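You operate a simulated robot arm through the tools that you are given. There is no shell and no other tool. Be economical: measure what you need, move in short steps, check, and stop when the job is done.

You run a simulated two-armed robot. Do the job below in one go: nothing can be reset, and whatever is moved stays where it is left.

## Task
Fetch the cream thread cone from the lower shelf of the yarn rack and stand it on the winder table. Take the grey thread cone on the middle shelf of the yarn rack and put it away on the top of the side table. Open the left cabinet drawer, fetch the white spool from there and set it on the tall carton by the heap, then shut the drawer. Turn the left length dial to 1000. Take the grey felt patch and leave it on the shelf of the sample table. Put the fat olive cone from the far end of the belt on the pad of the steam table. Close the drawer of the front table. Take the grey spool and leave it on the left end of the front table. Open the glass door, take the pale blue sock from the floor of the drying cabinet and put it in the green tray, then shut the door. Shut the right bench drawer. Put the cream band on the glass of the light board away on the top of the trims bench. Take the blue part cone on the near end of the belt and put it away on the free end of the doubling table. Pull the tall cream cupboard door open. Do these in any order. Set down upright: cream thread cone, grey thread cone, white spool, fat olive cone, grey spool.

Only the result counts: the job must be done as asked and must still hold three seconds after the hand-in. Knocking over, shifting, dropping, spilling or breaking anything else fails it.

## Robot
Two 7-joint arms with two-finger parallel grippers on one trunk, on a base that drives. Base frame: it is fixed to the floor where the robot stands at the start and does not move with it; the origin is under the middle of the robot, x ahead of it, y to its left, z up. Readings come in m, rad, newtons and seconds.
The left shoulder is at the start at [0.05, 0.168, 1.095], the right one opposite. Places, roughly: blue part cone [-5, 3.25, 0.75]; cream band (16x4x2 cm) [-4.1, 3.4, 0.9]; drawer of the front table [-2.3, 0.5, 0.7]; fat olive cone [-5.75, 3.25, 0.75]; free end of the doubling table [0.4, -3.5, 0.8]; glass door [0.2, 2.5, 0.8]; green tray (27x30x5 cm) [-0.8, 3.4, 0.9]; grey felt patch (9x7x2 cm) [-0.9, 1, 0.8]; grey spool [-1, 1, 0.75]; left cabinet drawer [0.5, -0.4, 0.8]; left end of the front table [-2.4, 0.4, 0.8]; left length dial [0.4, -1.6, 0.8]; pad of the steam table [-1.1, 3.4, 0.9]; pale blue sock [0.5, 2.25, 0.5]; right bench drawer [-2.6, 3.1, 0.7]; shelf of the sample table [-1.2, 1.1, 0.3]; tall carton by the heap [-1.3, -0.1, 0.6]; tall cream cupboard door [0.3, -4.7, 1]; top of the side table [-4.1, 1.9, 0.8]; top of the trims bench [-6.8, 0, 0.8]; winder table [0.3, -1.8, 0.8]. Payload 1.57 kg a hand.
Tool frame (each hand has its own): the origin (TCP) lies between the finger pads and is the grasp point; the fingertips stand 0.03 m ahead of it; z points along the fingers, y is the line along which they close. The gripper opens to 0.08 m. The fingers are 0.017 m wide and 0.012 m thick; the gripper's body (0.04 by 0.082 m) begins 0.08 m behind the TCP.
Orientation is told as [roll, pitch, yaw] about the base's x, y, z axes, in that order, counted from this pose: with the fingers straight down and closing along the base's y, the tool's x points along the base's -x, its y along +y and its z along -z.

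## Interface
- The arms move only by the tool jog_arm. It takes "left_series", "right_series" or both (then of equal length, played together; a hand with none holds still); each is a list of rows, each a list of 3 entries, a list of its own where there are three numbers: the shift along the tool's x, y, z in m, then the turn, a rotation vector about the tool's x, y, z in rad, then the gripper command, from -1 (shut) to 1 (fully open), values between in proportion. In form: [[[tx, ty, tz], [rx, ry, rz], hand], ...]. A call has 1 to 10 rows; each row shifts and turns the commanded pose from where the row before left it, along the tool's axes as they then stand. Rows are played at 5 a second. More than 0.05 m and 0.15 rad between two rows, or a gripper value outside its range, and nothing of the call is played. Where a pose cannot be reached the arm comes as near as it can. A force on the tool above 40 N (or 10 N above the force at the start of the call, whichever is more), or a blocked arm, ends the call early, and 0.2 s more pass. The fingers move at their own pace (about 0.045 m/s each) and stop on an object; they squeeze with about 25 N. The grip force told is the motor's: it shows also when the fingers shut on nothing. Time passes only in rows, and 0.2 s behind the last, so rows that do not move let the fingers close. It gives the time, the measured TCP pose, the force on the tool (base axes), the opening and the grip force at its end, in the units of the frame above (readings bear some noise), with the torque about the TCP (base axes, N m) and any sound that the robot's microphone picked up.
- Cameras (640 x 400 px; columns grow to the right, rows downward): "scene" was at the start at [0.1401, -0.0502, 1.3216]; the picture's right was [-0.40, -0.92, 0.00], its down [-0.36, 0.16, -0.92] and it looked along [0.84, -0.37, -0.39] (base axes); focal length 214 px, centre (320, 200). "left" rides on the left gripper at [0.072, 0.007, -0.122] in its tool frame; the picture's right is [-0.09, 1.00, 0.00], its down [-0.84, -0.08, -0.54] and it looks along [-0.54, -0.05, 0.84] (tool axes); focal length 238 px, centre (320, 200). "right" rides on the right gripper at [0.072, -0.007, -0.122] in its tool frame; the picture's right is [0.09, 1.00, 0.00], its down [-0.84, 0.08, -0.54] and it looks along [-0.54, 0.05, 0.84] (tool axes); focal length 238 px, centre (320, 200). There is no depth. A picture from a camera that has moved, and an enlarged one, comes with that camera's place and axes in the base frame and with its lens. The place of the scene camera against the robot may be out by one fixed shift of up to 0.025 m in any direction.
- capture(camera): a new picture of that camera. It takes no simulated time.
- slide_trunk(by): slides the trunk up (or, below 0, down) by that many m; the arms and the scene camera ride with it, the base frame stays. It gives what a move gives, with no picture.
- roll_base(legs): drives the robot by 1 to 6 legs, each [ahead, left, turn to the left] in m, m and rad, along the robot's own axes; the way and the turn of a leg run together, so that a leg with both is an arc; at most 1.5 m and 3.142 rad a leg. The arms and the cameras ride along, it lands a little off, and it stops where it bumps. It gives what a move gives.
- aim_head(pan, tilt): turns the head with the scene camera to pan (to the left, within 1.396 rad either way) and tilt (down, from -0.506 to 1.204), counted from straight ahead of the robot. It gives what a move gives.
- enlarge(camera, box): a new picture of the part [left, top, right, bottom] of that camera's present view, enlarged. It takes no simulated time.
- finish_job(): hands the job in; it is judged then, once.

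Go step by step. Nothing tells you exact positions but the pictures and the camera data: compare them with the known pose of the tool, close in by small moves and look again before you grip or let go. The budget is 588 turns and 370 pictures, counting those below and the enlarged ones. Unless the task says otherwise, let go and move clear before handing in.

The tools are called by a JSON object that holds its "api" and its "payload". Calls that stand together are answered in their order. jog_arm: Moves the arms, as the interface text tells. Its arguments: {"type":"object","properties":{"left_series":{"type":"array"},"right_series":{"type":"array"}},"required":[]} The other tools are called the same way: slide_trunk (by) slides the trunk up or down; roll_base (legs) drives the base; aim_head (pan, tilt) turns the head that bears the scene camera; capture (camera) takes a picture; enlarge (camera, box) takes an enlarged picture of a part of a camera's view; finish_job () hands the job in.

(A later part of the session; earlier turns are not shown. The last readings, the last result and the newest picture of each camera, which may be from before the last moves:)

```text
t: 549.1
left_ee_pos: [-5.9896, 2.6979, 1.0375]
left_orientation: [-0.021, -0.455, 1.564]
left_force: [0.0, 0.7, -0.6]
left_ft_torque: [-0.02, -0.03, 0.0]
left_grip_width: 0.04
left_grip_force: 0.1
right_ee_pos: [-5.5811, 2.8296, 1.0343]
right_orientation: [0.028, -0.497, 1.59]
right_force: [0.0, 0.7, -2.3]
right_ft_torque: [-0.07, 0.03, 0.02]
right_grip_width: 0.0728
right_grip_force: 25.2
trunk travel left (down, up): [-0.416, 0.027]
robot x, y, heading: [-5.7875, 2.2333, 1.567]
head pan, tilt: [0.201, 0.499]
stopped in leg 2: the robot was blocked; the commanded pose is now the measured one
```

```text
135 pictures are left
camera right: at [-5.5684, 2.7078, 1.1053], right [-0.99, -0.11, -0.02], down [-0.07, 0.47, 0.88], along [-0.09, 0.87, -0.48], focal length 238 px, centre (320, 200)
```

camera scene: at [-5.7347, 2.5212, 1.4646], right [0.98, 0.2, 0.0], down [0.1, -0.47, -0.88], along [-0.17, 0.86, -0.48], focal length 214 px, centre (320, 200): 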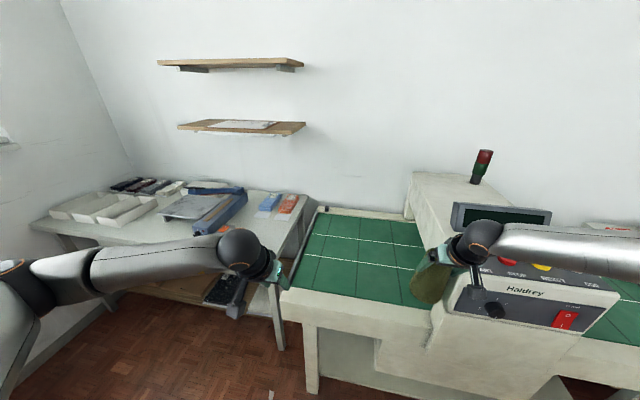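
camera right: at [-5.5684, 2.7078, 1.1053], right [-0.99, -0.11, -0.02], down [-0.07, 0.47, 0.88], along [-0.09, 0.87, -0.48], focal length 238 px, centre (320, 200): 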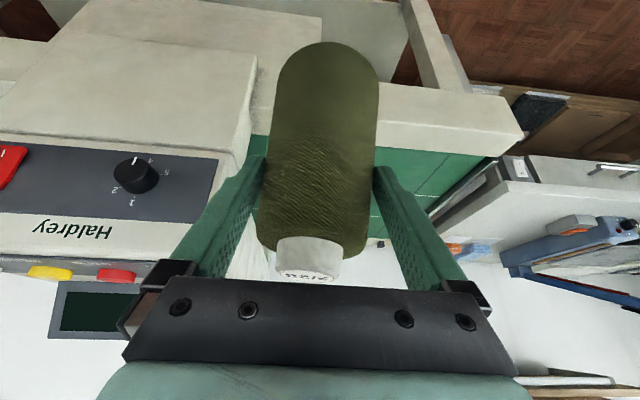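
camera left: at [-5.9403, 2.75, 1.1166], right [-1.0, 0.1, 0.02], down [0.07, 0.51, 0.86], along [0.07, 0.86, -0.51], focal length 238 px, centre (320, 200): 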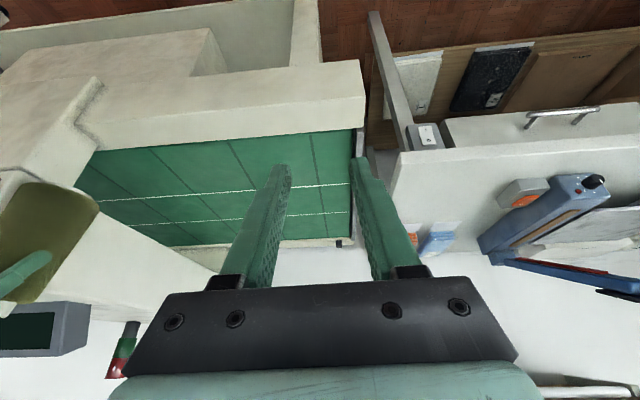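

{"api": "roll_base", "payload": {"legs": [[0.05, 0, 0]]}}

{"api": "jog_arm", "payload": {"right_series": [[[0.0439, 0, -0.024], [0, 0, 0], -1], [[0.0439, 0, -0.024], [0, 0, 0], -1], [[0.0439, 0, -0.024], [0, 0, 0], -1], [[0.0439, 0, -0.024], [0, 0, 0], -1], [[0, 0, 0], [0, 0, 0], -1]]}}

{"api": "aim_head", "payload": {"pan": -0.7, "tilt": 0.6}}

{"api": "capture", "payload": {"camera": "scene"}}

```text
t: 550.0
left_ee_pos: [-5.9871, 2.7465, 1.0391]
left_orientation: [-0.021, -0.458, 1.564]
left_force: [1.1, -0.2, -0.6]
left_ft_torque: [-0.03, -0.03, -0.04]
left_grip_width: 0.0402
left_grip_force: 0.1
right_ee_pos: [-5.5807, 2.8787, 1.0343]
right_orientation: [0.028, -0.501, 1.591]
right_force: [0.4, -0.2, -1.8]
right_ft_torque: [-0.06, 0.02, 0.0]
right_grip_width: 0.0728
right_grip_force: 25.0
trunk travel left (down, up): [-0.416, 0.027]
robot x, y, heading: [-5.7899, 2.2824, 1.569]
head pan, tilt: [0.201, 0.499]
```

```text
t: 551.2
left_ee_pos: [-5.9897, 2.7446, 1.0385]
left_orientation: [-0.023, -0.458, 1.567]
left_force: [0.5, -0.4, 0.0]
left_ft_torque: [0.0, 0.03, -0.01]
left_grip_width: 0.0401
left_grip_force: 0.2
right_ee_pos: [-5.5758, 2.6771, 1.0355]
right_orientation: [0.027, -0.502, 1.591]
right_force: [0.8, -0.5, -2.4]
right_ft_torque: [-0.06, 0.01, 0.02]
right_grip_width: 0.0728
right_grip_force: 24.7
trunk travel left (down, up): [-0.416, 0.027]
robot x, y, heading: [-5.7935, 2.2831, 1.563]
head pan, tilt: [0.201, 0.499]
```

```text
t: 552.4
left_ee_pos: [-5.9887, 2.7464, 1.0386]
left_orientation: [-0.02, -0.459, 1.565]
left_force: [-0.3, -0.2, 0.1]
left_ft_torque: [0.0, 0.02, 0.0]
left_grip_width: 0.0401
left_grip_force: 0.1
right_ee_pos: [-5.5751, 2.6771, 1.0353]
right_orientation: [0.028, -0.502, 1.589]
right_force: [-0.3, -0.5, -2.0]
right_ft_torque: [0.0, -0.03, -0.01]
right_grip_width: 0.0725
right_grip_force: 25.0
trunk travel left (down, up): [-0.416, 0.027]
robot x, y, heading: [-5.7921, 2.2833, 1.573]
head pan, tilt: [-0.7, 0.6]
```

```text
134 pictures are left
camera scene: at [-5.7186, 2.3764, 1.4556], right [0.76, -0.64, 0.0], down [-0.36, -0.43, -0.83], along [0.53, 0.63, -0.56], focal length 214 px, centre (320, 200)
```

scene: 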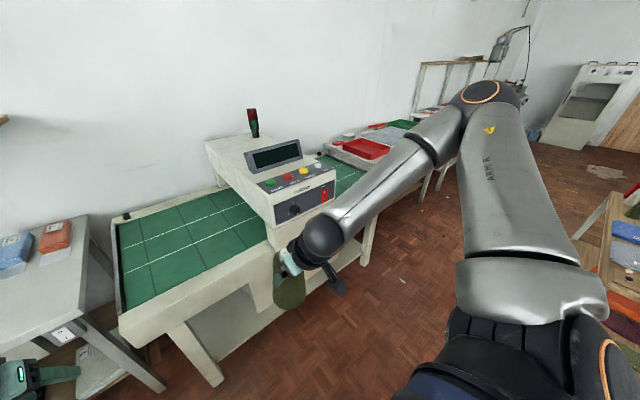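

{"api": "roll_base", "payload": {"legs": [[0.08, 0, 0], [0, -0.5, 0], [0, -0.47, 0]]}}

{"api": "aim_head", "payload": {"pan": 0.3, "tilt": 0.6}}

{"api": "capture", "payload": {"camera": "scene"}}

{"api": "capture", "payload": {"camera": "left"}}

```text
t: 558.4
left_ee_pos: [-5.016, 2.8266, 1.0393]
left_orientation: [-0.021, -0.459, 1.566]
left_force: [-0.2, 0.2, -0.8]
left_ft_torque: [0.01, 0.02, 0.0]
left_grip_width: 0.04
left_grip_force: 0.0
right_ee_pos: [-4.6012, 2.7569, 1.0353]
right_orientation: [0.029, -0.501, 1.591]
right_force: [1.1, 1.1, -2.2]
right_ft_torque: [-0.05, -0.01, 0.01]
right_grip_width: 0.0725
right_grip_force: 25.0
trunk travel left (down, up): [-0.416, 0.027]
robot x, y, heading: [-4.8163, 2.361, 1.57]
head pan, tilt: [-0.7, 0.6]
```

```text
t: 559.7
left_ee_pos: [-5.016, 2.8265, 1.0392]
left_orientation: [-0.022, -0.457, 1.566]
left_force: [0.0, 0.3, 0.2]
left_ft_torque: [0.03, 0.01, -0.01]
left_grip_width: 0.0401
left_grip_force: 0.1
right_ee_pos: [-4.602, 2.7587, 1.0354]
right_orientation: [0.029, -0.503, 1.591]
right_force: [1.0, 0.2, -1.9]
right_ft_torque: [-0.03, 0.0, 0.0]
right_grip_width: 0.0724
right_grip_force: 25.0
trunk travel left (down, up): [-0.416, 0.027]
robot x, y, heading: [-4.8175, 2.3636, 1.574]
head pan, tilt: [0.3, 0.6]
```

```text
133 pictures are left
camera scene: at [-4.8289, 2.4742, 1.4556], right [0.96, 0.29, 0.0], down [0.17, -0.54, -0.82], along [-0.24, 0.79, -0.57], focal length 214 px, centre (320, 200)
```

scene: 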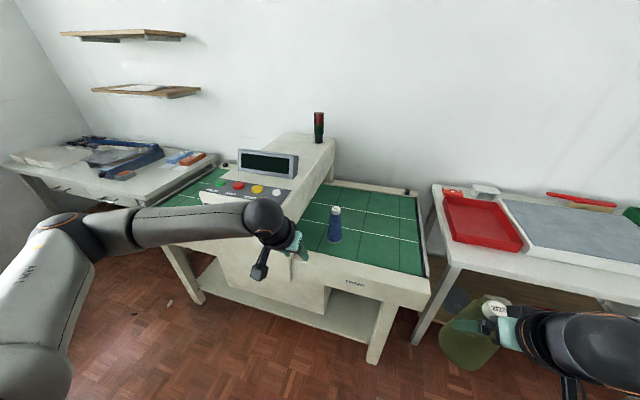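

```text
132 pictures are left
camera left: at [-5.0267, 2.7076, 1.1171], right [-0.99, 0.1, 0.02], down [0.07, 0.51, 0.86], along [0.07, 0.86, -0.51], focal length 238 px, centre (320, 200)
```

left: 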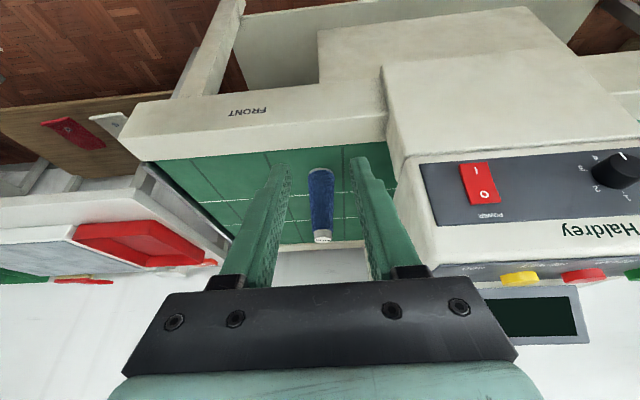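

{"api": "roll_base", "payload": {"legs": [[0.15, -0.035, 0]]}}

{"api": "slide_trunk", "payload": {"by": -0.08}}

{"api": "jog_arm", "payload": {"left_series": [[[-0.0358, 0, 0.0178], [0, 0, 0], 0.8], [[-0.0358, 0, 0.0178], [0, 0, 0], 0.8], [[0, 0, 0], [0, 0, 0], 0.8]]}}

{"api": "capture", "payload": {"camera": "left"}}

```text
t: 561.1
left_ee_pos: [-4.9812, 2.9764, 1.039]
left_orientation: [-0.021, -0.459, 1.566]
left_force: [0.4, 0.2, 0.7]
left_ft_torque: [0.0, 0.03, 0.01]
left_grip_width: 0.0398
left_grip_force: 0.0
right_ee_pos: [-4.5667, 2.9067, 1.0359]
right_orientation: [0.028, -0.502, 1.59]
right_force: [-0.3, 0.5, -2.4]
right_ft_torque: [-0.07, -0.01, 0.02]
right_grip_width: 0.0725
right_grip_force: 24.9
trunk travel left (down, up): [-0.416, 0.027]
robot x, y, heading: [-4.7834, 2.5148, 1.57]
head pan, tilt: [0.3, 0.6]
```

```text
t: 562.3
left_ee_pos: [-4.9804, 2.9745, 0.9586]
left_orientation: [-0.02, -0.458, 1.565]
left_force: [-0.4, -0.8, -0.4]
left_ft_torque: [-0.01, 0.0, -0.01]
left_grip_width: 0.0402
left_grip_force: 0.1
right_ee_pos: [-4.5674, 2.9068, 0.9544]
right_orientation: [0.028, -0.505, 1.593]
right_force: [0.5, -1.4, -1.8]
right_ft_torque: [-0.07, -0.03, -0.02]
right_grip_width: 0.0726
right_grip_force: 25.0
trunk travel left (down, up): [-0.336, 0.107]
robot x, y, heading: [-4.7836, 2.5106, 1.566]
head pan, tilt: [0.3, 0.6]
```

```text
t: 563.1
left_ee_pos: [-4.9792, 3.0551, 0.9581]
left_orientation: [-0.021, -0.459, 1.565]
left_force: [0.0, 0.4, -0.5]
left_ft_torque: [-0.02, 0.0, 0.0]
left_grip_width: 0.072
left_grip_force: 0.0
right_ee_pos: [-4.5671, 2.9068, 0.956]
right_orientation: [0.027, -0.502, 1.591]
right_force: [-0.2, -0.1, -2.4]
right_ft_torque: [-0.04, -0.02, 0.03]
right_grip_width: 0.0725
right_grip_force: 25.1
trunk travel left (down, up): [-0.336, 0.107]
robot x, y, heading: [-4.7825, 2.5113, 1.567]
head pan, tilt: [0.3, 0.6]
```

```text
131 pictures are left
camera left: at [-4.9901, 2.936, 1.0365], right [-0.99, 0.1, 0.02], down [0.07, 0.51, 0.86], along [0.07, 0.86, -0.51], focal length 238 px, centre (320, 200)
```

left: 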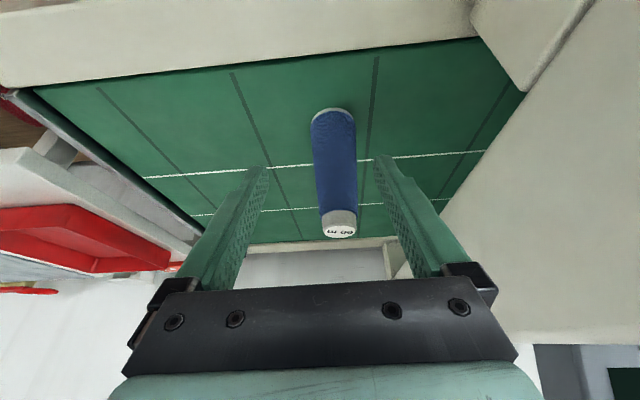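

{"api": "jog_arm", "payload": {"left_series": [[[-0.019, 0.0047, 0.0403], [0, 0, 0], 0.8], [[-0.019, 0.0047, 0.0403], [0, 0, 0], 0.8], [[-0.019, 0.0047, 0.0403], [0, 0, 0], 0.8], [[0, 0, 0], [0, 0, 0], 0.8]]}}

{"api": "capture", "payload": {"camera": "left"}}

```text
t: 564.1
left_ee_pos: [-4.9891, 3.1611, 0.8741]
left_orientation: [-0.021, -0.461, 1.567]
left_force: [-0.6, -0.2, -0.1]
left_ft_torque: [0.0, -0.02, -0.02]
left_grip_width: 0.0721
left_grip_force: 0.1
right_ee_pos: [-4.5672, 2.9088, 0.955]
right_orientation: [0.028, -0.5, 1.588]
right_force: [0.5, 1.2, -2.4]
right_ft_torque: [-0.03, 0.01, 0.0]
right_grip_width: 0.0724
right_grip_force: 25.5
trunk travel left (down, up): [-0.336, 0.107]
robot x, y, heading: [-4.7815, 2.5128, 1.568]
head pan, tilt: [0.3, 0.6]
```

```text
130 pictures are left
camera left: at [-5.0005, 3.0417, 0.9533], right [-0.99, 0.1, 0.02], down [0.07, 0.51, 0.86], along [0.07, 0.86, -0.51], focal length 238 px, centre (320, 200)
```

left: 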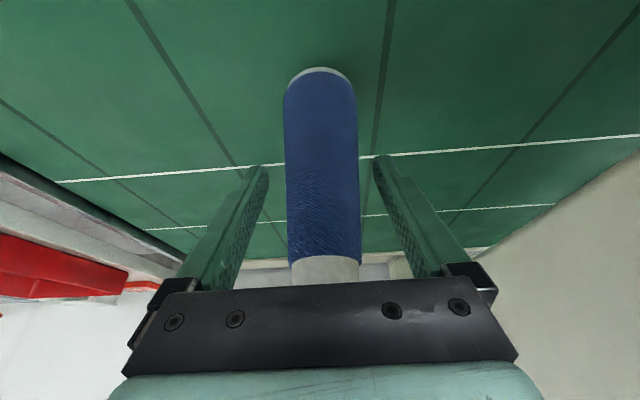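

{"api": "jog_arm", "payload": {"left_series": [[[0, 0, 0], [0, 0, 0], -1], [[0, 0, 0], [0, 0, 0], -1], [[0, 0, 0], [0, 0, 0], -1], [[0, 0, 0], [0, 0, 0], -1]]}}

{"api": "slide_trunk", "payload": {"by": 0.1}}

{"api": "capture", "payload": {"camera": "left"}}

```text
t: 565.1
left_ee_pos: [-4.9899, 3.161, 0.8746]
left_orientation: [-0.021, -0.46, 1.566]
left_force: [0.5, 0.4, 0.3]
left_ft_torque: [-0.02, -0.04, 0.01]
left_grip_width: 0.0505
left_grip_force: 24.8
right_ee_pos: [-4.567, 2.9071, 0.9556]
right_orientation: [0.027, -0.5, 1.591]
right_force: [0.0, 0.1, -2.1]
right_ft_torque: [-0.07, -0.03, 0.01]
right_grip_width: 0.0726
right_grip_force: 25.3
trunk travel left (down, up): [-0.336, 0.107]
robot x, y, heading: [-4.7822, 2.5109, 1.571]
head pan, tilt: [0.3, 0.6]
```

```text
t: 566.4
left_ee_pos: [-4.9907, 3.1609, 0.9751]
left_orientation: [-0.021, -0.459, 1.565]
left_force: [-0.8, 0.0, -0.5]
left_ft_torque: [0.0, 0.03, 0.02]
left_grip_width: 0.0505
left_grip_force: 25.2
right_ee_pos: [-4.5678, 2.907, 1.0549]
right_orientation: [0.027, -0.5, 1.589]
right_force: [-0.2, 0.3, -2.2]
right_ft_torque: [-0.05, 0.02, 0.02]
right_grip_width: 0.0728
right_grip_force: 25.0
trunk travel left (down, up): [-0.436, 0.007]
robot x, y, heading: [-4.7833, 2.5144, 1.565]
head pan, tilt: [0.3, 0.6]
```

```text
129 pictures are left
camera left: at [-5.0006, 3.0418, 1.0534], right [-1.0, 0.1, 0.02], down [0.07, 0.51, 0.86], along [0.07, 0.86, -0.51], focal length 238 px, centre (320, 200)
```

left: 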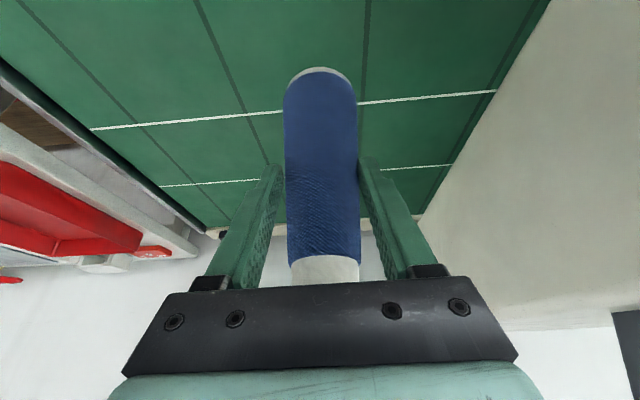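

{"api": "roll_base", "payload": {"legs": [[-0.17, 0, 0], [0, -1.0, 0], [0, -1.0, 0], [0, -1.0, 0]]}}

{"api": "aim_head", "payload": {"pan": -0.3, "tilt": 0.5}}

{"api": "capture", "payload": {"camera": "scene"}}

```text
t: 569.3
left_ee_pos: [-4.8744, 2.9987, 0.9749]
left_orientation: [-0.022, -0.459, 1.562]
left_force: [0.3, -0.7, -0.4]
left_ft_torque: [-0.01, 0.01, 0.0]
left_grip_width: 0.0506
left_grip_force: 25.0
right_ee_pos: [-4.4529, 2.7422, 1.0549]
right_orientation: [0.027, -0.502, 1.589]
right_force: [-0.4, 0.2, -2.8]
right_ft_torque: [-0.04, 0.01, 0.04]
right_grip_width: 0.0725
right_grip_force: 24.5
trunk travel left (down, up): [-0.436, 0.007]
robot x, y, heading: [-4.6734, 2.3498, 1.559]
head pan, tilt: [0.3, 0.6]
stopped in leg 2: the robot was blocked; the commanded pose is now the measured one
```

```text
t: 570.3
left_ee_pos: [-4.8758, 2.999, 0.9747]
left_orientation: [-0.022, -0.458, 1.563]
left_force: [0.0, 0.5, -0.6]
left_ft_torque: [0.01, 0.0, -0.01]
left_grip_width: 0.0504
left_grip_force: 25.2
right_ee_pos: [-4.4524, 2.7423, 1.0543]
right_orientation: [0.028, -0.5, 1.588]
right_force: [-0.5, -0.6, -1.7]
right_ft_torque: [-0.05, -0.02, 0.03]
right_grip_width: 0.0727
right_grip_force: 24.6
trunk travel left (down, up): [-0.436, 0.007]
robot x, y, heading: [-4.6722, 2.3487, 1.568]
head pan, tilt: [-0.3, 0.499]
```

```text
128 pictures are left
camera scene: at [-4.6278, 2.4622, 1.4846], right [0.95, -0.3, 0.0], down [-0.14, -0.46, -0.88], along [0.26, 0.84, -0.48], focal length 214 px, centre (320, 200)
```

scene: 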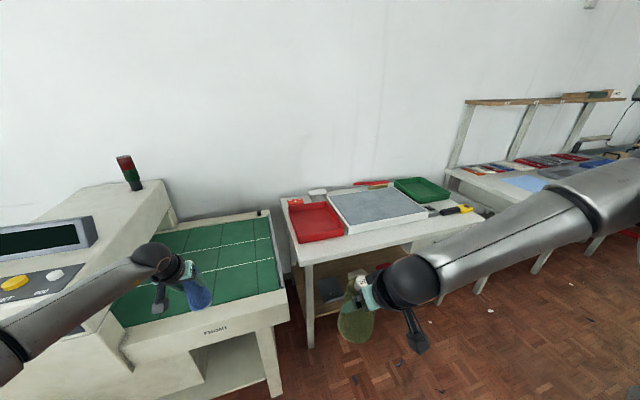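

{"api": "aim_head", "payload": {"pan": -1.3, "tilt": 0.7}}

{"api": "capture", "payload": {"camera": "scene"}}

```text
t: 571.6
left_ee_pos: [-4.8751, 2.9975, 0.9751]
left_orientation: [-0.02, -0.46, 1.561]
left_force: [-1.1, 0.3, 0.0]
left_ft_torque: [-0.01, 0.02, 0.01]
left_grip_width: 0.0508
left_grip_force: 25.0
right_ee_pos: [-4.4528, 2.7432, 1.0546]
right_orientation: [0.028, -0.502, 1.589]
right_force: [0.0, 0.3, -1.8]
right_ft_torque: [-0.02, -0.02, 0.01]
right_grip_width: 0.0726
right_grip_force: 24.5
trunk travel left (down, up): [-0.436, 0.007]
robot x, y, heading: [-4.671, 2.3456, 1.562]
head pan, tilt: [-1.3, 0.7]
```

```text
127 pictures are left
camera scene: at [-4.5731, 2.3978, 1.4669], right [0.26, -0.96, 0.0], down [-0.62, -0.17, -0.76], along [0.74, 0.2, -0.64], focal length 214 px, centre (320, 200)
```

scene: 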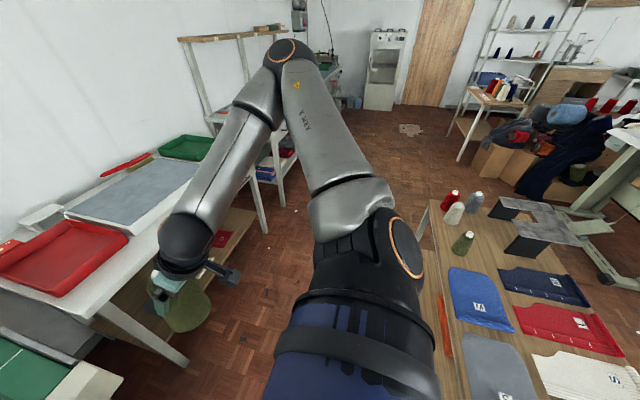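

{"api": "jog_arm", "payload": {"left_series": [[[0.0448, 0, -0.0222], [0, 0, 0], -1], [[0.0448, 0, -0.0222], [0, 0, 0], -1], [[0.0448, 0, -0.0222], [0, 0, 0], -1], [[0.0448, 0, -0.0222], [0, 0, 0], -1]]}}

{"api": "roll_base", "payload": {"legs": [[0, 0.02, 0], [0.15, 0, 0], [0, -1.0, 0], [0, -1.0, 0]]}}

{"api": "capture", "payload": {"camera": "right"}}

```text
t: 572.6
left_ee_pos: [-4.8776, 2.7968, 0.975]
left_orientation: [-0.021, -0.46, 1.565]
left_force: [-0.3, -1.2, -1.0]
left_ft_torque: [0.01, 0.02, 0.0]
left_grip_width: 0.0507
left_grip_force: 25.1
right_ee_pos: [-4.4539, 2.7422, 1.0559]
right_orientation: [0.028, -0.501, 1.589]
right_force: [-0.2, -0.3, -1.8]
right_ft_torque: [-0.05, -0.02, 0.0]
right_grip_width: 0.0726
right_grip_force: 24.7
trunk travel left (down, up): [-0.436, 0.007]
robot x, y, heading: [-4.6712, 2.3497, 1.569]
head pan, tilt: [-1.3, 0.7]
```

```text
t: 583.9
left_ee_pos: [-2.8986, 2.9332, 0.9755]
left_orientation: [-0.022, -0.46, 1.556]
left_force: [0.1, 0.5, -1.3]
left_ft_torque: [-0.04, 0.01, -0.01]
left_grip_width: 0.0502
left_grip_force: 24.7
right_ee_pos: [-2.4744, 2.8767, 1.0555]
right_orientation: [0.026, -0.502, 1.581]
right_force: [-0.4, -0.5, -2.5]
right_ft_torque: [-0.03, 0.0, -0.02]
right_grip_width: 0.0724
right_grip_force: 25.0
trunk travel left (down, up): [-0.436, 0.007]
robot x, y, heading: [-2.6918, 2.4847, 1.561]
head pan, tilt: [-1.3, 0.7]
```

```text
126 pictures are left
camera right: at [-2.4632, 2.7558, 1.1263], right [-0.99, -0.11, -0.02], down [-0.07, 0.47, 0.88], along [-0.08, 0.88, -0.48], focal length 238 px, centre (320, 200)
```

right: 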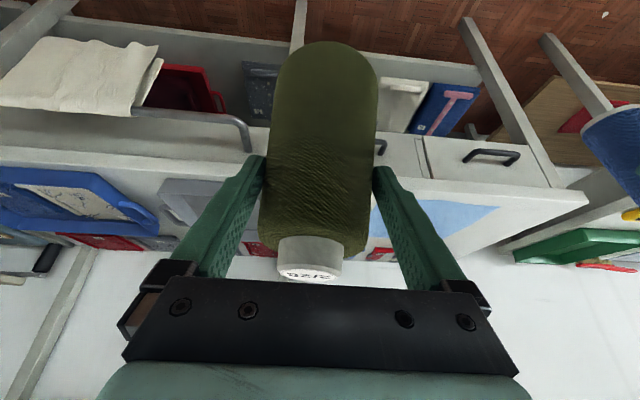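

Continue to the steam table.

{"api": "roll_base", "payload": {"legs": [[0, -1.0, 0], [0, -0.35, 0]]}}

{"api": "aim_head", "payload": {"pan": -0.1, "tilt": 0.5}}

{"api": "capture", "payload": {"camera": "scene"}}

{"api": "capture", "payload": {"camera": "right"}}

```text
t: 591.0
left_ee_pos: [-1.5414, 2.9234, 0.9742]
left_orientation: [-0.02, -0.459, 1.563]
left_force: [-0.1, 0.7, -0.2]
left_ft_torque: [-0.01, -0.01, 0.0]
left_grip_width: 0.0501
left_grip_force: 25.0
right_ee_pos: [-1.1176, 2.8693, 1.0537]
right_orientation: [0.029, -0.501, 1.588]
right_force: [-0.1, 0.0, -0.9]
right_ft_torque: [-0.04, -0.01, -0.01]
right_grip_width: 0.0724
right_grip_force: 24.5
trunk travel left (down, up): [-0.436, 0.007]
robot x, y, heading: [-1.3333, 2.471, 1.567]
head pan, tilt: [-1.3, 0.7]
```

```text
t: 592.4
left_ee_pos: [-1.5419, 2.9219, 0.9743]
left_orientation: [-0.022, -0.459, 1.562]
left_force: [0.8, -0.4, -0.5]
left_ft_torque: [0.01, -0.02, 0.0]
left_grip_width: 0.0501
left_grip_force: 25.4
right_ee_pos: [-1.1168, 2.8686, 1.0557]
right_orientation: [0.028, -0.501, 1.588]
right_force: [0.1, -0.6, -2.3]
right_ft_torque: [-0.08, -0.04, -0.01]
right_grip_width: 0.0724
right_grip_force: 24.9
trunk travel left (down, up): [-0.436, 0.007]
robot x, y, heading: [-1.335, 2.4722, 1.566]
head pan, tilt: [-0.099, 0.499]
```

```text
125 pictures are left
camera scene: at [-1.3096, 2.5915, 1.4846], right [0.99, -0.1, 0.0], down [-0.05, -0.48, -0.88], along [0.09, 0.87, -0.48], focal length 214 px, centre (320, 200)
```

scene: 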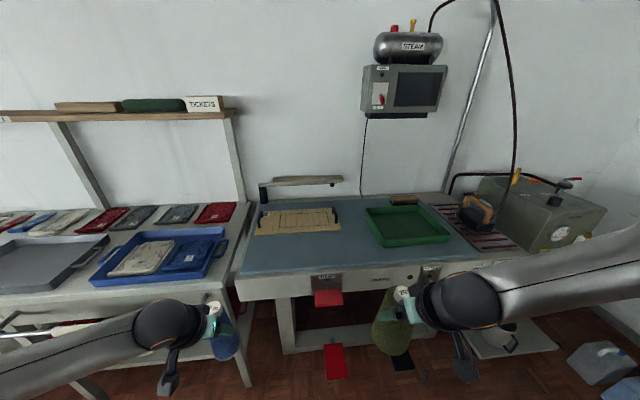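

```text
124 pictures are left
camera right: at [-1.1058, 2.7465, 1.1264], right [-0.99, -0.11, -0.02], down [-0.07, 0.47, 0.88], along [-0.09, 0.87, -0.48], focal length 238 px, centre (320, 200)
```

right: 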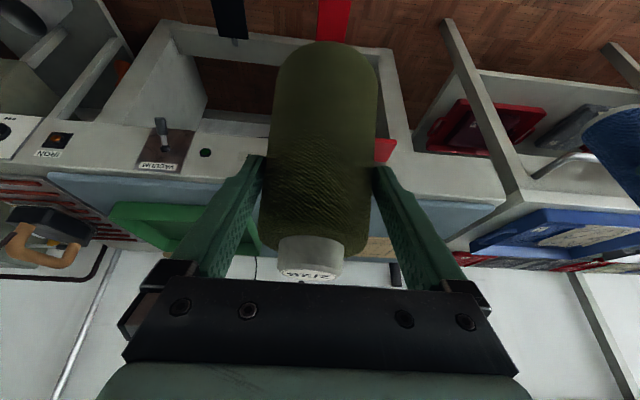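

{"api": "roll_base", "payload": {"legs": [[0.2, 0.03, 0]]}}

{"api": "jog_arm", "payload": {"right_series": [[[-0.0439, 0, 0.024], [0, 0, 0], -1], [[-0.0439, 0, 0.024], [0, 0, 0], -1], [[-0.0439, 0, 0.024], [0, 0, 0], -1], [[-0.0439, 0, 0.024], [0, 0, 0], -1], [[0, 0, 0], [0, 0, 0], -1]]}}

{"api": "capture", "payload": {"camera": "right"}}

{"api": "capture", "payload": {"camera": "scene"}}

```text
t: 594.0
left_ee_pos: [-1.5719, 3.1242, 0.9732]
left_orientation: [-0.021, -0.461, 1.564]
left_force: [0.9, 0.4, -0.7]
left_ft_torque: [-0.03, -0.02, 0.02]
left_grip_width: 0.0502
left_grip_force: 24.6
right_ee_pos: [-1.1461, 3.0703, 1.0543]
right_orientation: [0.028, -0.503, 1.587]
right_force: [-0.3, 0.2, -2.3]
right_ft_torque: [-0.05, -0.05, -0.06]
right_grip_width: 0.0722
right_grip_force: 25.5
trunk travel left (down, up): [-0.436, 0.007]
robot x, y, heading: [-1.3596, 2.6713, 1.57]
head pan, tilt: [-0.099, 0.499]
```

```text
t: 595.2
left_ee_pos: [-1.5706, 3.1247, 0.9756]
left_orientation: [-0.02, -0.461, 1.563]
left_force: [0.2, -0.1, -0.4]
left_ft_torque: [-0.01, -0.02, -0.02]
left_grip_width: 0.0503
left_grip_force: 24.5
right_ee_pos: [-1.1509, 3.2684, 1.0572]
right_orientation: [0.031, -0.5, 1.586]
right_force: [-0.3, -0.1, -2.2]
right_ft_torque: [-0.07, -0.02, -0.02]
right_grip_width: 0.0726
right_grip_force: 25.1
right hand out of reach, approached as far as the arm can: row 4
trunk travel left (down, up): [-0.436, 0.007]
robot x, y, heading: [-1.3639, 2.6737, 1.565]
head pan, tilt: [-0.099, 0.499]
```

```text
123 pictures are left
camera right: at [-1.1392, 3.1467, 1.1287], right [-0.99, -0.11, -0.02], down [-0.07, 0.47, 0.88], along [-0.09, 0.87, -0.48], focal length 238 px, centre (320, 200)
```

right: 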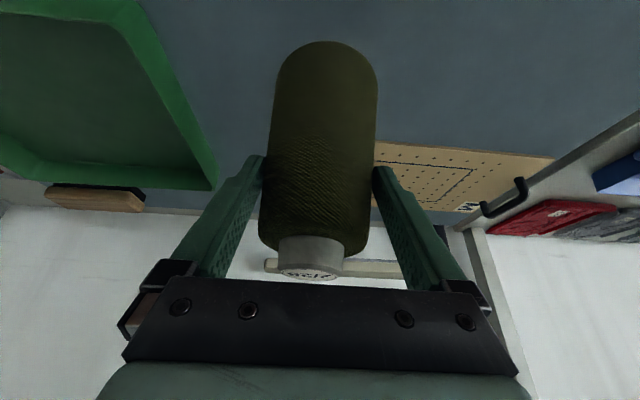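

```text
122 pictures are left
camera scene: at [-1.3384, 2.7934, 1.4847], right [0.99, -0.1, 0.0], down [-0.05, -0.48, -0.88], along [0.09, 0.87, -0.48], focal length 214 px, centre (320, 200)
```

scene: 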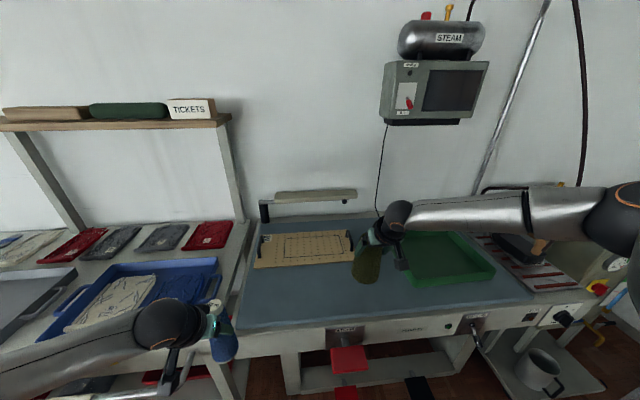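

{"api": "jog_arm", "payload": {"left_series": [[[0.0448, 0, -0.0222], [0, 0, 0], -1], [[0.0448, 0, -0.0222], [0, 0, 0], -1], [[0, 0, 0], [0, 0, 0], -1]]}}

{"api": "slide_trunk", "payload": {"by": -0.08}}

{"api": "capture", "payload": {"camera": "right"}}

```text
t: 596.0
left_ee_pos: [-1.5728, 3.024, 0.9761]
left_orientation: [-0.022, -0.461, 1.563]
left_force: [0.6, -0.1, -0.7]
left_ft_torque: [-0.02, 0.0, 0.02]
left_grip_width: 0.0501
left_grip_force: 25.2
right_ee_pos: [-1.1506, 3.2702, 1.0573]
right_orientation: [0.03, -0.501, 1.588]
right_force: [-0.4, 0.1, -1.7]
right_ft_torque: [-0.05, -0.02, -0.01]
right_grip_width: 0.0722
right_grip_force: 25.1
trunk travel left (down, up): [-0.436, 0.007]
robot x, y, heading: [-1.3647, 2.676, 1.567]
head pan, tilt: [-0.099, 0.499]
```

```text
t: 597.1
left_ee_pos: [-1.5738, 3.0236, 0.8991]
left_orientation: [-0.02, -0.462, 1.564]
left_force: [-0.6, 0.0, 0.7]
left_ft_torque: [-0.01, 0.03, -0.02]
left_grip_width: 0.0503
left_grip_force: 24.9
right_ee_pos: [-1.1544, 3.2725, 0.9933]
right_orientation: [0.041, -0.532, 1.584]
right_force: [-1.0, -5.7, 13.6]
right_ft_torque: [-0.03, -0.1, -0.11]
right_grip_width: 0.074
right_grip_force: 24.9
trunk travel left (down, up): [-0.359, 0.084]
robot x, y, heading: [-1.3661, 2.6765, 1.564]
head pan, tilt: [-0.099, 0.499]
stopped: the force on the tool passed its limit (the readings are from after the stop); the commanded pose is now the measured one
```

```text
121 pictures are left
camera right: at [-1.1417, 3.1492, 1.0622], right [-0.99, -0.11, -0.01], down [-0.06, 0.44, 0.89], along [-0.1, 0.89, -0.45], focal length 238 px, centre (320, 200)
```

right: 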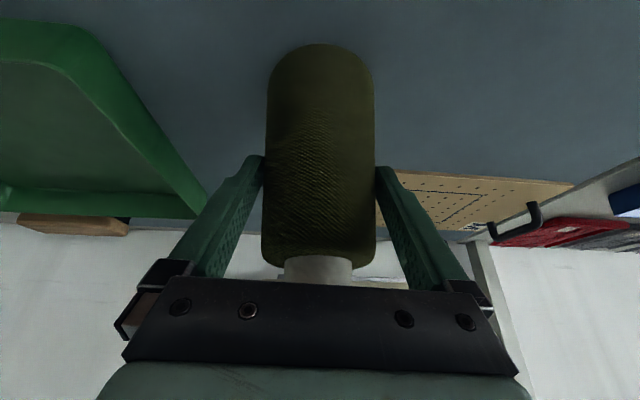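

{"api": "slide_trunk", "payload": {"by": 0.004}}

{"api": "jog_arm", "payload": {"right_series": [[[0, 0, 0], [0, 0, 0], 0.9], [[0, 0, 0], [0, 0, 0], 1], [[0, 0, 0], [0, 0, 0], 1], [[0, 0, 0], [0, 0, 0], 1]]}}

{"api": "capture", "payload": {"camera": "right"}}

```text
t: 597.6
left_ee_pos: [-1.574, 3.0239, 0.9033]
left_orientation: [-0.021, -0.461, 1.563]
left_force: [0.0, 0.6, -0.1]
left_ft_torque: [-0.02, -0.02, 0.03]
left_grip_width: 0.0501
left_grip_force: 24.4
right_ee_pos: [-1.1552, 3.2727, 0.9951]
right_orientation: [0.037, -0.526, 1.589]
right_force: [-3.1, 1.8, 4.2]
right_ft_torque: [0.47, 0.37, 0.19]
right_grip_width: 0.0739
right_grip_force: 25.4
trunk travel left (down, up): [-0.363, 0.08]
robot x, y, heading: [-1.3618, 2.6728, 1.571]
head pan, tilt: [-0.099, 0.499]
```

```text
t: 598.6
left_ee_pos: [-1.5735, 3.0234, 0.9022]
left_orientation: [-0.021, -0.459, 1.564]
left_force: [-0.2, 0.4, -0.9]
left_ft_torque: [-0.02, 0.01, -0.02]
left_grip_width: 0.0501
left_grip_force: 24.5
right_ee_pos: [-1.1534, 3.2733, 0.9942]
right_orientation: [0.038, -0.523, 1.585]
right_force: [-0.1, -0.1, -0.3]
right_ft_torque: [0.01, 0.0, 0.01]
right_grip_width: 0.0799
right_grip_force: 0.1
trunk travel left (down, up): [-0.363, 0.08]
robot x, y, heading: [-1.3617, 2.6793, 1.563]
head pan, tilt: [-0.099, 0.499]
```

```text
120 pictures are left
camera right: at [-1.1408, 3.1498, 1.0633], right [-0.99, -0.11, -0.01], down [-0.06, 0.45, 0.89], along [-0.1, 0.89, -0.46], focal length 238 px, centre (320, 200)
```

right: 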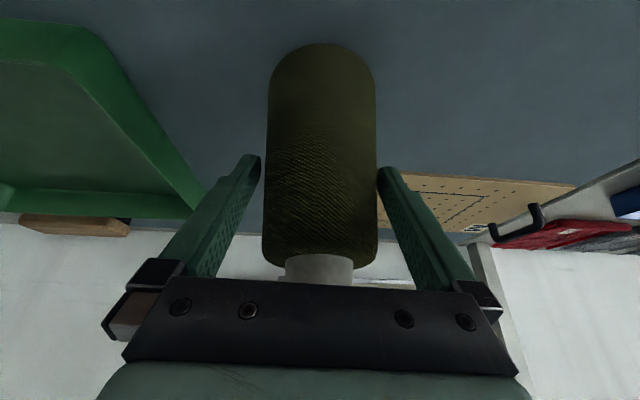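

{"api": "jog_arm", "payload": {"right_series": [[[0, 0, -0.02], [0, 0, 0], 1], [[0, 0, -0.03], [0, 0, 0], 1], [[0, 0, -0.04], [0, 0, 0], 1], [[0, 0, -0.04], [0, 0, 0], 1], [[0, 0, 0], [0, 0, 0], 1]]}}

{"api": "capture", "payload": {"camera": "right"}}

```text
t: 599.8
left_ee_pos: [-1.5733, 3.0248, 0.9029]
left_orientation: [-0.021, -0.461, 1.564]
left_force: [1.2, 0.5, -1.3]
left_ft_torque: [-0.02, -0.01, 0.01]
left_grip_width: 0.05
left_grip_force: 24.8
right_ee_pos: [-1.1483, 3.2089, 1.1086]
right_orientation: [0.036, -0.525, 1.586]
right_force: [-0.7, 0.2, -0.4]
right_ft_torque: [0.05, 0.01, 0.01]
right_grip_width: 0.08
right_grip_force: 0.0
trunk travel left (down, up): [-0.363, 0.08]
robot x, y, heading: [-1.3627, 2.673, 1.565]
head pan, tilt: [-0.099, 0.499]
```

```text
119 pictures are left
camera right: at [-1.1355, 3.0846, 1.1764], right [-0.99, -0.11, -0.01], down [-0.06, 0.45, 0.89], along [-0.1, 0.88, -0.46], focal length 238 px, centre (320, 200)
```

right: 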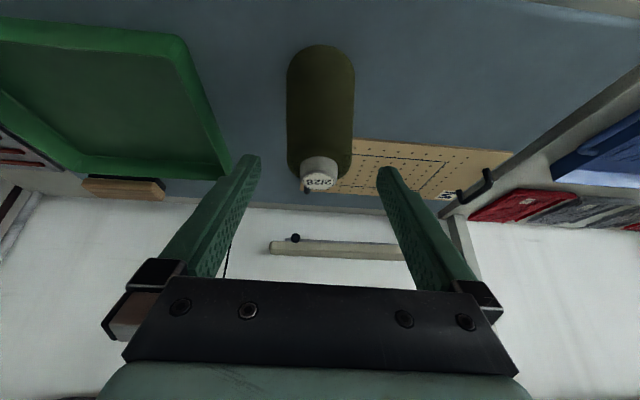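

{"api": "slide_trunk", "payload": {"by": 0.07}}

{"api": "roll_base", "payload": {"legs": [[-0.4, 0, 0], [0, 0, -0.785], [0, 0, -0.785], [0.92, 0, 0], [0, -1.2, 0], [0, -1.2, 0]]}}

{"api": "capture", "payload": {"camera": "left"}}

```text
t: 600.9
left_ee_pos: [-1.573, 3.0234, 0.973]
left_orientation: [-0.021, -0.461, 1.563]
left_force: [0.3, -0.1, -1.5]
left_ft_torque: [0.03, -0.02, 0.0]
left_grip_width: 0.0503
left_grip_force: 24.9
right_ee_pos: [-1.1485, 3.208, 1.1771]
right_orientation: [0.037, -0.524, 1.588]
right_force: [0.7, 0.4, -0.4]
right_ft_torque: [0.0, -0.02, 0.0]
right_grip_width: 0.0798
right_grip_force: 0.1
trunk travel left (down, up): [-0.433, 0.01]
robot x, y, heading: [-1.3645, 2.6757, 1.566]
head pan, tilt: [-0.099, 0.499]
```

```text
t: 623.4
left_ee_pos: [-0.0669, 0.0766, 0.9732]
left_orientation: [-0.022, -0.461, 0.002]
left_force: [0.0, -0.3, 0.3]
left_ft_torque: [0.01, 0.0, 0.01]
left_grip_width: 0.0499
left_grip_force: 24.9
right_ee_pos: [0.123, -0.3462, 1.178]
right_orientation: [0.037, -0.523, 0.026]
right_force: [0.4, 0.3, -0.4]
right_ft_torque: [0.01, -0.01, -0.01]
right_grip_width: 0.0799
right_grip_force: 0.0
trunk travel left (down, up): [-0.433, 0.01]
robot x, y, heading: [-0.4093, -0.1397, 0.004]
head pan, tilt: [-0.099, 0.499]
```

```text
118 pictures are left
camera left: at [-0.1861, 0.0851, 1.0512], right [0.09, 1.0, 0.02], down [0.51, -0.06, 0.86], along [0.86, -0.06, -0.51], focal length 238 px, centre (320, 200)
```

left: 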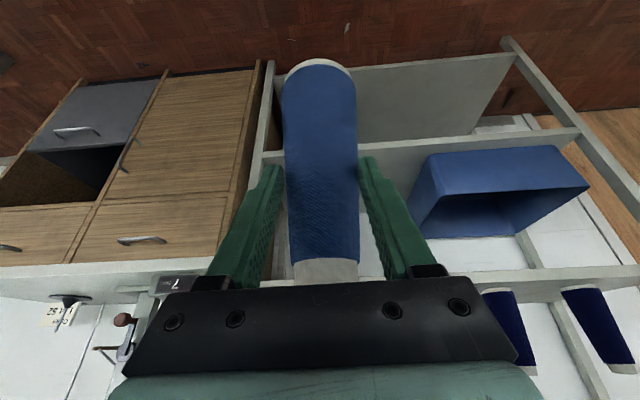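

{"api": "roll_base", "payload": {"legs": [[-0.1, 0, 0], [0, -1.2, 0], [0, -1.2, 0], [0, -0.7, 0]]}}

{"api": "aim_head", "payload": {"pan": -0.1, "tilt": 0.5}}

{"api": "capture", "payload": {"camera": "scene"}}

```text
t: 639.3
left_ee_pos: [-0.1562, -3.024, 0.9722]
left_orientation: [-0.02, -0.462, -0.005]
left_force: [-0.3, -0.9, -0.4]
left_ft_torque: [-0.01, 0.03, 0.01]
left_grip_width: 0.0498
left_grip_force: 24.6
right_ee_pos: [0.0293, -3.4474, 1.1784]
right_orientation: [0.038, -0.524, 0.017]
right_force: [0.9, -0.2, 0.9]
right_ft_torque: [0.03, -0.02, 0.03]
right_grip_width: 0.0798
right_grip_force: 0.0
trunk travel left (down, up): [-0.433, 0.01]
robot x, y, heading: [-0.5026, -3.2321, -0.003]
head pan, tilt: [-0.099, 0.499]
```

```text
t: 639.9
left_ee_pos: [-0.1553, -3.0238, 0.9736]
left_orientation: [-0.021, -0.461, -0.007]
left_force: [-0.5, 1.0, -0.7]
left_ft_torque: [-0.01, 0.03, 0.01]
left_grip_width: 0.0497
left_grip_force: 25.0
right_ee_pos: [0.0298, -3.4485, 1.1769]
right_orientation: [0.035, -0.523, 0.018]
right_force: [0.6, -0.3, -0.8]
right_ft_torque: [-0.01, 0.01, 0.0]
right_grip_width: 0.0801
right_grip_force: 0.0
trunk travel left (down, up): [-0.433, 0.01]
robot x, y, heading: [-0.5035, -3.235, -0.003]
head pan, tilt: [-0.099, 0.499]
```

```text
117 pictures are left
camera scene: at [-0.3579, -3.2566, 1.4818], right [-0.1, -0.99, 0.0], down [-0.48, 0.05, -0.88], along [0.87, -0.09, -0.48], focal length 214 px, centre (320, 200)
```

scene: 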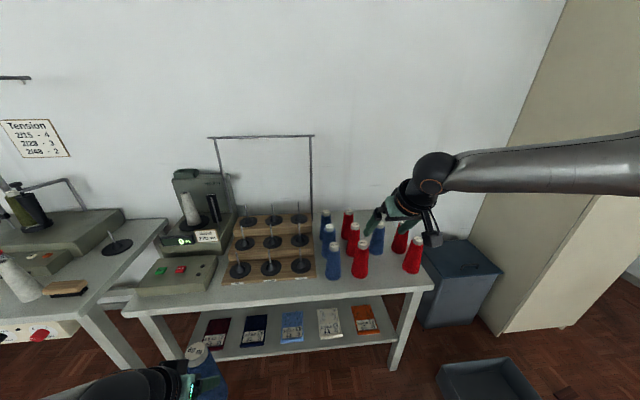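

{"api": "enlarge", "payload": {"camera": "scene", "box": [220, 190, 450, 320]}}

```text
2.78 times, centred on (335, 255) of scene
camera zoom: at [-0.3579, -3.2566, 1.4818], right [-0.1, -0.99, 0.0], down [-0.48, 0.05, -0.88], along [0.87, -0.09, -0.48], focal length 597 px, centre (278, 47)
```

zoom: 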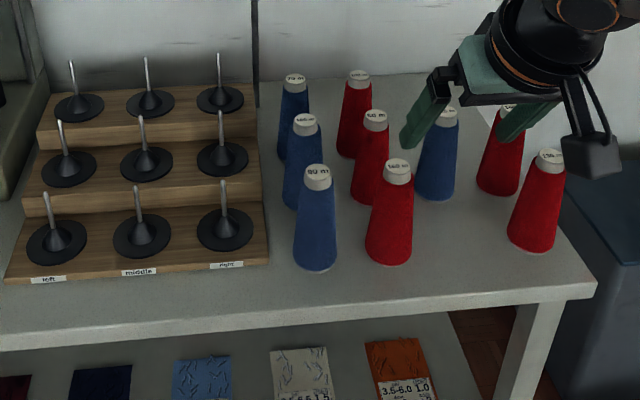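

{"api": "roll_base", "payload": {"legs": [[0, -0.565, 0], [0.2, 0, 0]]}}

{"api": "capture", "payload": {"camera": "left"}}

```text
t: 644.0
left_ee_pos: [-0.0332, -3.5896, 0.9719]
left_orientation: [-0.02, -0.455, -0.006]
left_force: [1.1, -0.1, -1.1]
left_ft_torque: [0.01, 0.07, 0.01]
left_grip_width: 0.0498
left_grip_force: 25.7
right_ee_pos: [0.1537, -4.0137, 1.1761]
right_orientation: [0.037, -0.521, 0.021]
right_force: [1.5, -0.4, -0.6]
right_ft_torque: [-0.01, 0.03, -0.02]
right_grip_width: 0.0797
right_grip_force: 0.1
trunk travel left (down, up): [-0.433, 0.01]
robot x, y, heading: [-0.3835, -3.8007, -0.004]
head pan, tilt: [-0.099, 0.499]
stopped in leg 2: the robot was blocked; the commanded pose is now the measured one
```

```text
115 pictures are left
camera left: at [-0.152, -3.58, 1.0501], right [0.1, 1.0, 0.02], down [0.51, -0.07, 0.86], along [0.85, -0.07, -0.52], focal length 238 px, centre (320, 200)
```

left: 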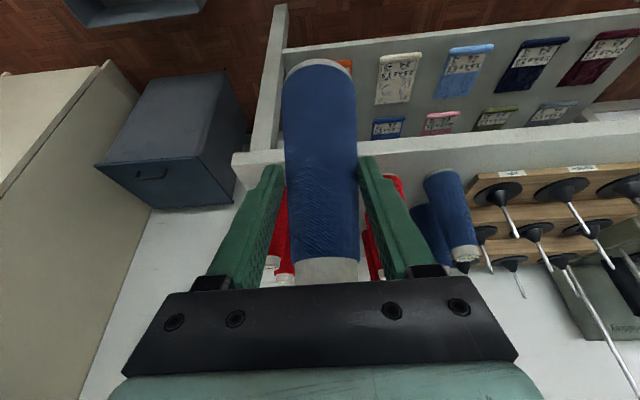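

{"api": "roll_base", "payload": {"legs": [[-0.02, 0, 0]]}}

{"api": "jog_arm", "payload": {"left_series": [[[-0.0419, 0, 0.0205], [0, 0, 0], -1], [[-0.0419, 0, 0.0205], [0, 0, 0], -1], [[-0.0419, 0, 0.0205], [0, 0, 0], -1], [[-0.0419, 0, 0.0205], [0, 0, 0], -1], [[-0.0419, 0, 0.0205], [0, 0, 0], -1], [[0, 0, 0], [0, 0, 0], -1]]}}

{"api": "capture", "payload": {"camera": "left"}}

{"api": "aim_head", "payload": {"pan": 0.15, "tilt": 0.6}}

{"api": "capture", "payload": {"camera": "scene"}}

```text
t: 644.8
left_ee_pos: [-0.055, -3.5882, 0.9736]
left_orientation: [-0.02, -0.459, -0.003]
left_force: [-0.1, 0.2, -0.7]
left_ft_torque: [0.04, -0.01, -0.01]
left_grip_width: 0.0499
left_grip_force: 25.0
right_ee_pos: [0.1299, -4.0132, 1.1795]
right_orientation: [0.037, -0.526, 0.02]
right_force: [0.0, 0.4, 0.1]
right_ft_torque: [0.02, -0.03, -0.04]
right_grip_width: 0.0797
right_grip_force: 0.0
trunk travel left (down, up): [-0.433, 0.01]
robot x, y, heading: [-0.4019, -3.8033, -0.003]
head pan, tilt: [-0.099, 0.499]
```

```text
t: 646.2
left_ee_pos: [0.1762, -3.5934, 0.9734]
left_orientation: [-0.02, -0.459, -0.005]
left_force: [-0.2, 0.0, -0.7]
left_ft_torque: [-0.01, -0.01, -0.01]
left_grip_width: 0.0499
left_grip_force: 25.3
right_ee_pos: [0.1309, -4.0133, 1.1795]
right_orientation: [0.036, -0.526, 0.021]
right_force: [-0.7, 0.2, -0.6]
right_ft_torque: [0.02, -0.02, 0.03]
right_grip_width: 0.0797
right_grip_force: 0.0
trunk travel left (down, up): [-0.433, 0.01]
robot x, y, heading: [-0.4039, -3.8035, 0.003]
head pan, tilt: [-0.099, 0.499]
```

```text
114 pictures are left
camera left: at [0.0575, -3.5831, 1.0524], right [0.1, 1.0, 0.02], down [0.51, -0.07, 0.86], along [0.86, -0.07, -0.51], focal length 238 px, centre (320, 200)
```

left: 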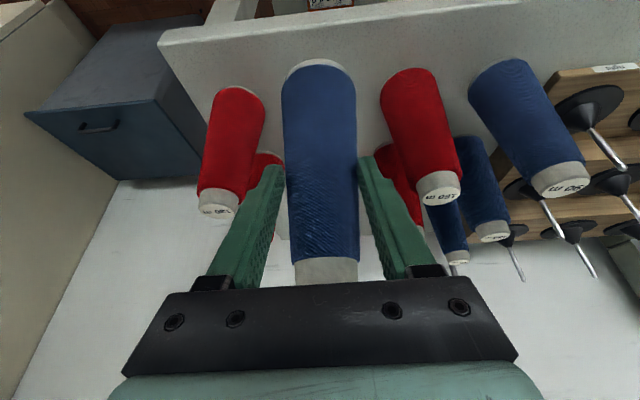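

```text
t: 647.0
left_ee_pos: [0.1772, -3.5929, 0.9736]
left_orientation: [-0.021, -0.46, -0.005]
left_force: [-0.2, -0.3, -0.9]
left_ft_torque: [-0.05, -0.06, -0.01]
left_grip_width: 0.0495
left_grip_force: 25.7
right_ee_pos: [0.1297, -4.0149, 1.1788]
right_orientation: [0.038, -0.523, 0.019]
right_force: [0.4, 0.2, 0.5]
right_ft_torque: [-0.03, 0.0, 0.0]
right_grip_width: 0.0798
right_grip_force: 0.0
trunk travel left (down, up): [-0.433, 0.01]
robot x, y, heading: [-0.4043, -3.8029, -0.001]
head pan, tilt: [0.15, 0.6]
```

```text
113 pictures are left
camera scene: at [-0.2602, -3.8003, 1.4727], right [0.15, -0.99, 0.0], down [-0.56, -0.08, -0.83], along [0.82, 0.12, -0.56], focal length 214 px, centre (320, 200)
```

scene: 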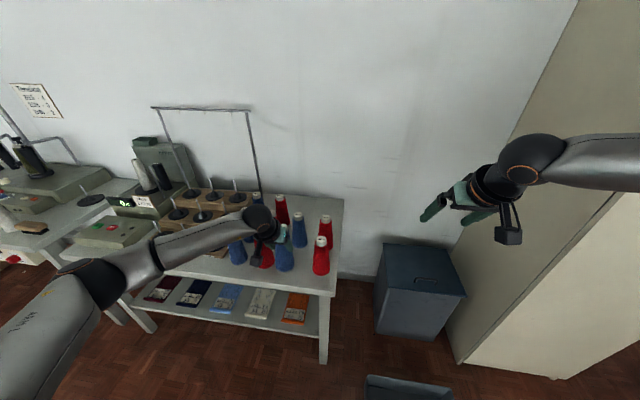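

{"api": "jog_arm", "payload": {"left_series": [[[-0.0283, 0.001, 0.0139], [0, 0, 0], -1], [[-0.0283, 0.001, 0.0139], [0, 0, 0], -1], [[0.0155, 0, 0.0314], [0, 0, 0], -1], [[0.0155, 0, 0.0314], [0, 0, 0], -1], [[0, 0, 0], [0, 0, 0], -1]]}}

{"api": "capture", "payload": {"camera": "left"}}

```text
t: 648.2
left_ee_pos: [0.2411, -3.5926, 0.9041]
left_orientation: [-0.02, -0.459, -0.004]
left_force: [0.0, -0.4, -0.7]
left_ft_torque: [-0.03, 0.03, 0.0]
left_grip_width: 0.0491
left_grip_force: 24.9
right_ee_pos: [0.1294, -4.0133, 1.1793]
right_orientation: [0.035, -0.526, 0.019]
right_force: [-0.2, 0.2, 0.7]
right_ft_torque: [0.02, -0.01, -0.02]
right_grip_width: 0.0802
right_grip_force: 0.1
trunk travel left (down, up): [-0.433, 0.01]
robot x, y, heading: [-0.4032, -3.8006, -0.001]
head pan, tilt: [0.15, 0.6]
```

```text
112 pictures are left
camera left: at [0.1213, -3.5828, 0.9822], right [0.1, 1.0, 0.02], down [0.51, -0.07, 0.86], along [0.86, -0.07, -0.51], focal length 238 px, centre (320, 200)
```

left: 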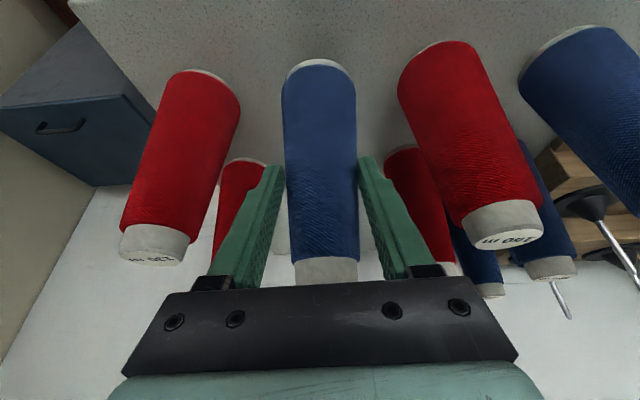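

{"api": "jog_arm", "payload": {"left_series": [[[0.0044, 0, 0.009], [0, 0, 0], -1], [[0, 0, 0], [0, 0, 0], -1]]}}

{"api": "jog_arm", "payload": {"left_series": [[[0.0044, 0, 0.009], [0, 0, 0], -1], [[0, 0, 0], [0, 0, 0], -1]]}}

{"api": "jog_arm", "payload": {"left_series": [[[0.0044, 0, 0.009], [0, 0, 0], -1], [[0, 0, 0], [0, 0, 0], -1]]}}

```text
t: 648.8
left_ee_pos: [0.2401, -3.5914, 0.8939]
left_orientation: [-0.021, -0.46, -0.004]
left_force: [-0.3, -0.1, -1.0]
left_ft_torque: [0.01, 0.03, 0.0]
left_grip_width: 0.0492
left_grip_force: 24.9
right_ee_pos: [0.1299, -4.0145, 1.1783]
right_orientation: [0.038, -0.525, 0.018]
right_force: [0.0, 0.6, 0.4]
right_ft_torque: [0.0, -0.02, -0.02]
right_grip_width: 0.0801
right_grip_force: 0.1
trunk travel left (down, up): [-0.433, 0.01]
robot x, y, heading: [-0.4029, -3.802, -0.002]
head pan, tilt: [0.15, 0.6]
```

```text
t: 649.4
left_ee_pos: [0.2413, -3.593, 0.8838]
left_orientation: [-0.021, -0.46, -0.005]
left_force: [0.1, -0.7, 0.2]
left_ft_torque: [0.01, -0.01, -0.03]
left_grip_width: 0.0491
left_grip_force: 25.2
right_ee_pos: [0.1298, -4.0137, 1.1794]
right_orientation: [0.036, -0.524, 0.018]
right_force: [0.7, 0.1, 0.4]
right_ft_torque: [0.0, 0.03, 0.01]
right_grip_width: 0.0801
right_grip_force: 0.0
trunk travel left (down, up): [-0.433, 0.01]
robot x, y, heading: [-0.399, -3.8015, -0.001]
head pan, tilt: [0.15, 0.6]
```

```text
t: 650.0
left_ee_pos: [0.2415, -3.5924, 0.8805]
left_orientation: [-0.023, -0.471, -0.003]
left_force: [-5.0, 1.0, 25.8]
left_ft_torque: [0.25, -0.72, 0.04]
left_grip_width: 0.0492
left_grip_force: 25.2
right_ee_pos: [0.1282, -4.0145, 1.1807]
right_orientation: [0.037, -0.529, 0.018]
right_force: [-0.2, 0.8, 0.1]
right_ft_torque: [0.02, 0.0, 0.03]
right_grip_width: 0.0798
right_grip_force: 0.0
trunk travel left (down, up): [-0.433, 0.01]
robot x, y, heading: [-0.4022, -3.7972, -0.004]
head pan, tilt: [0.15, 0.6]
```

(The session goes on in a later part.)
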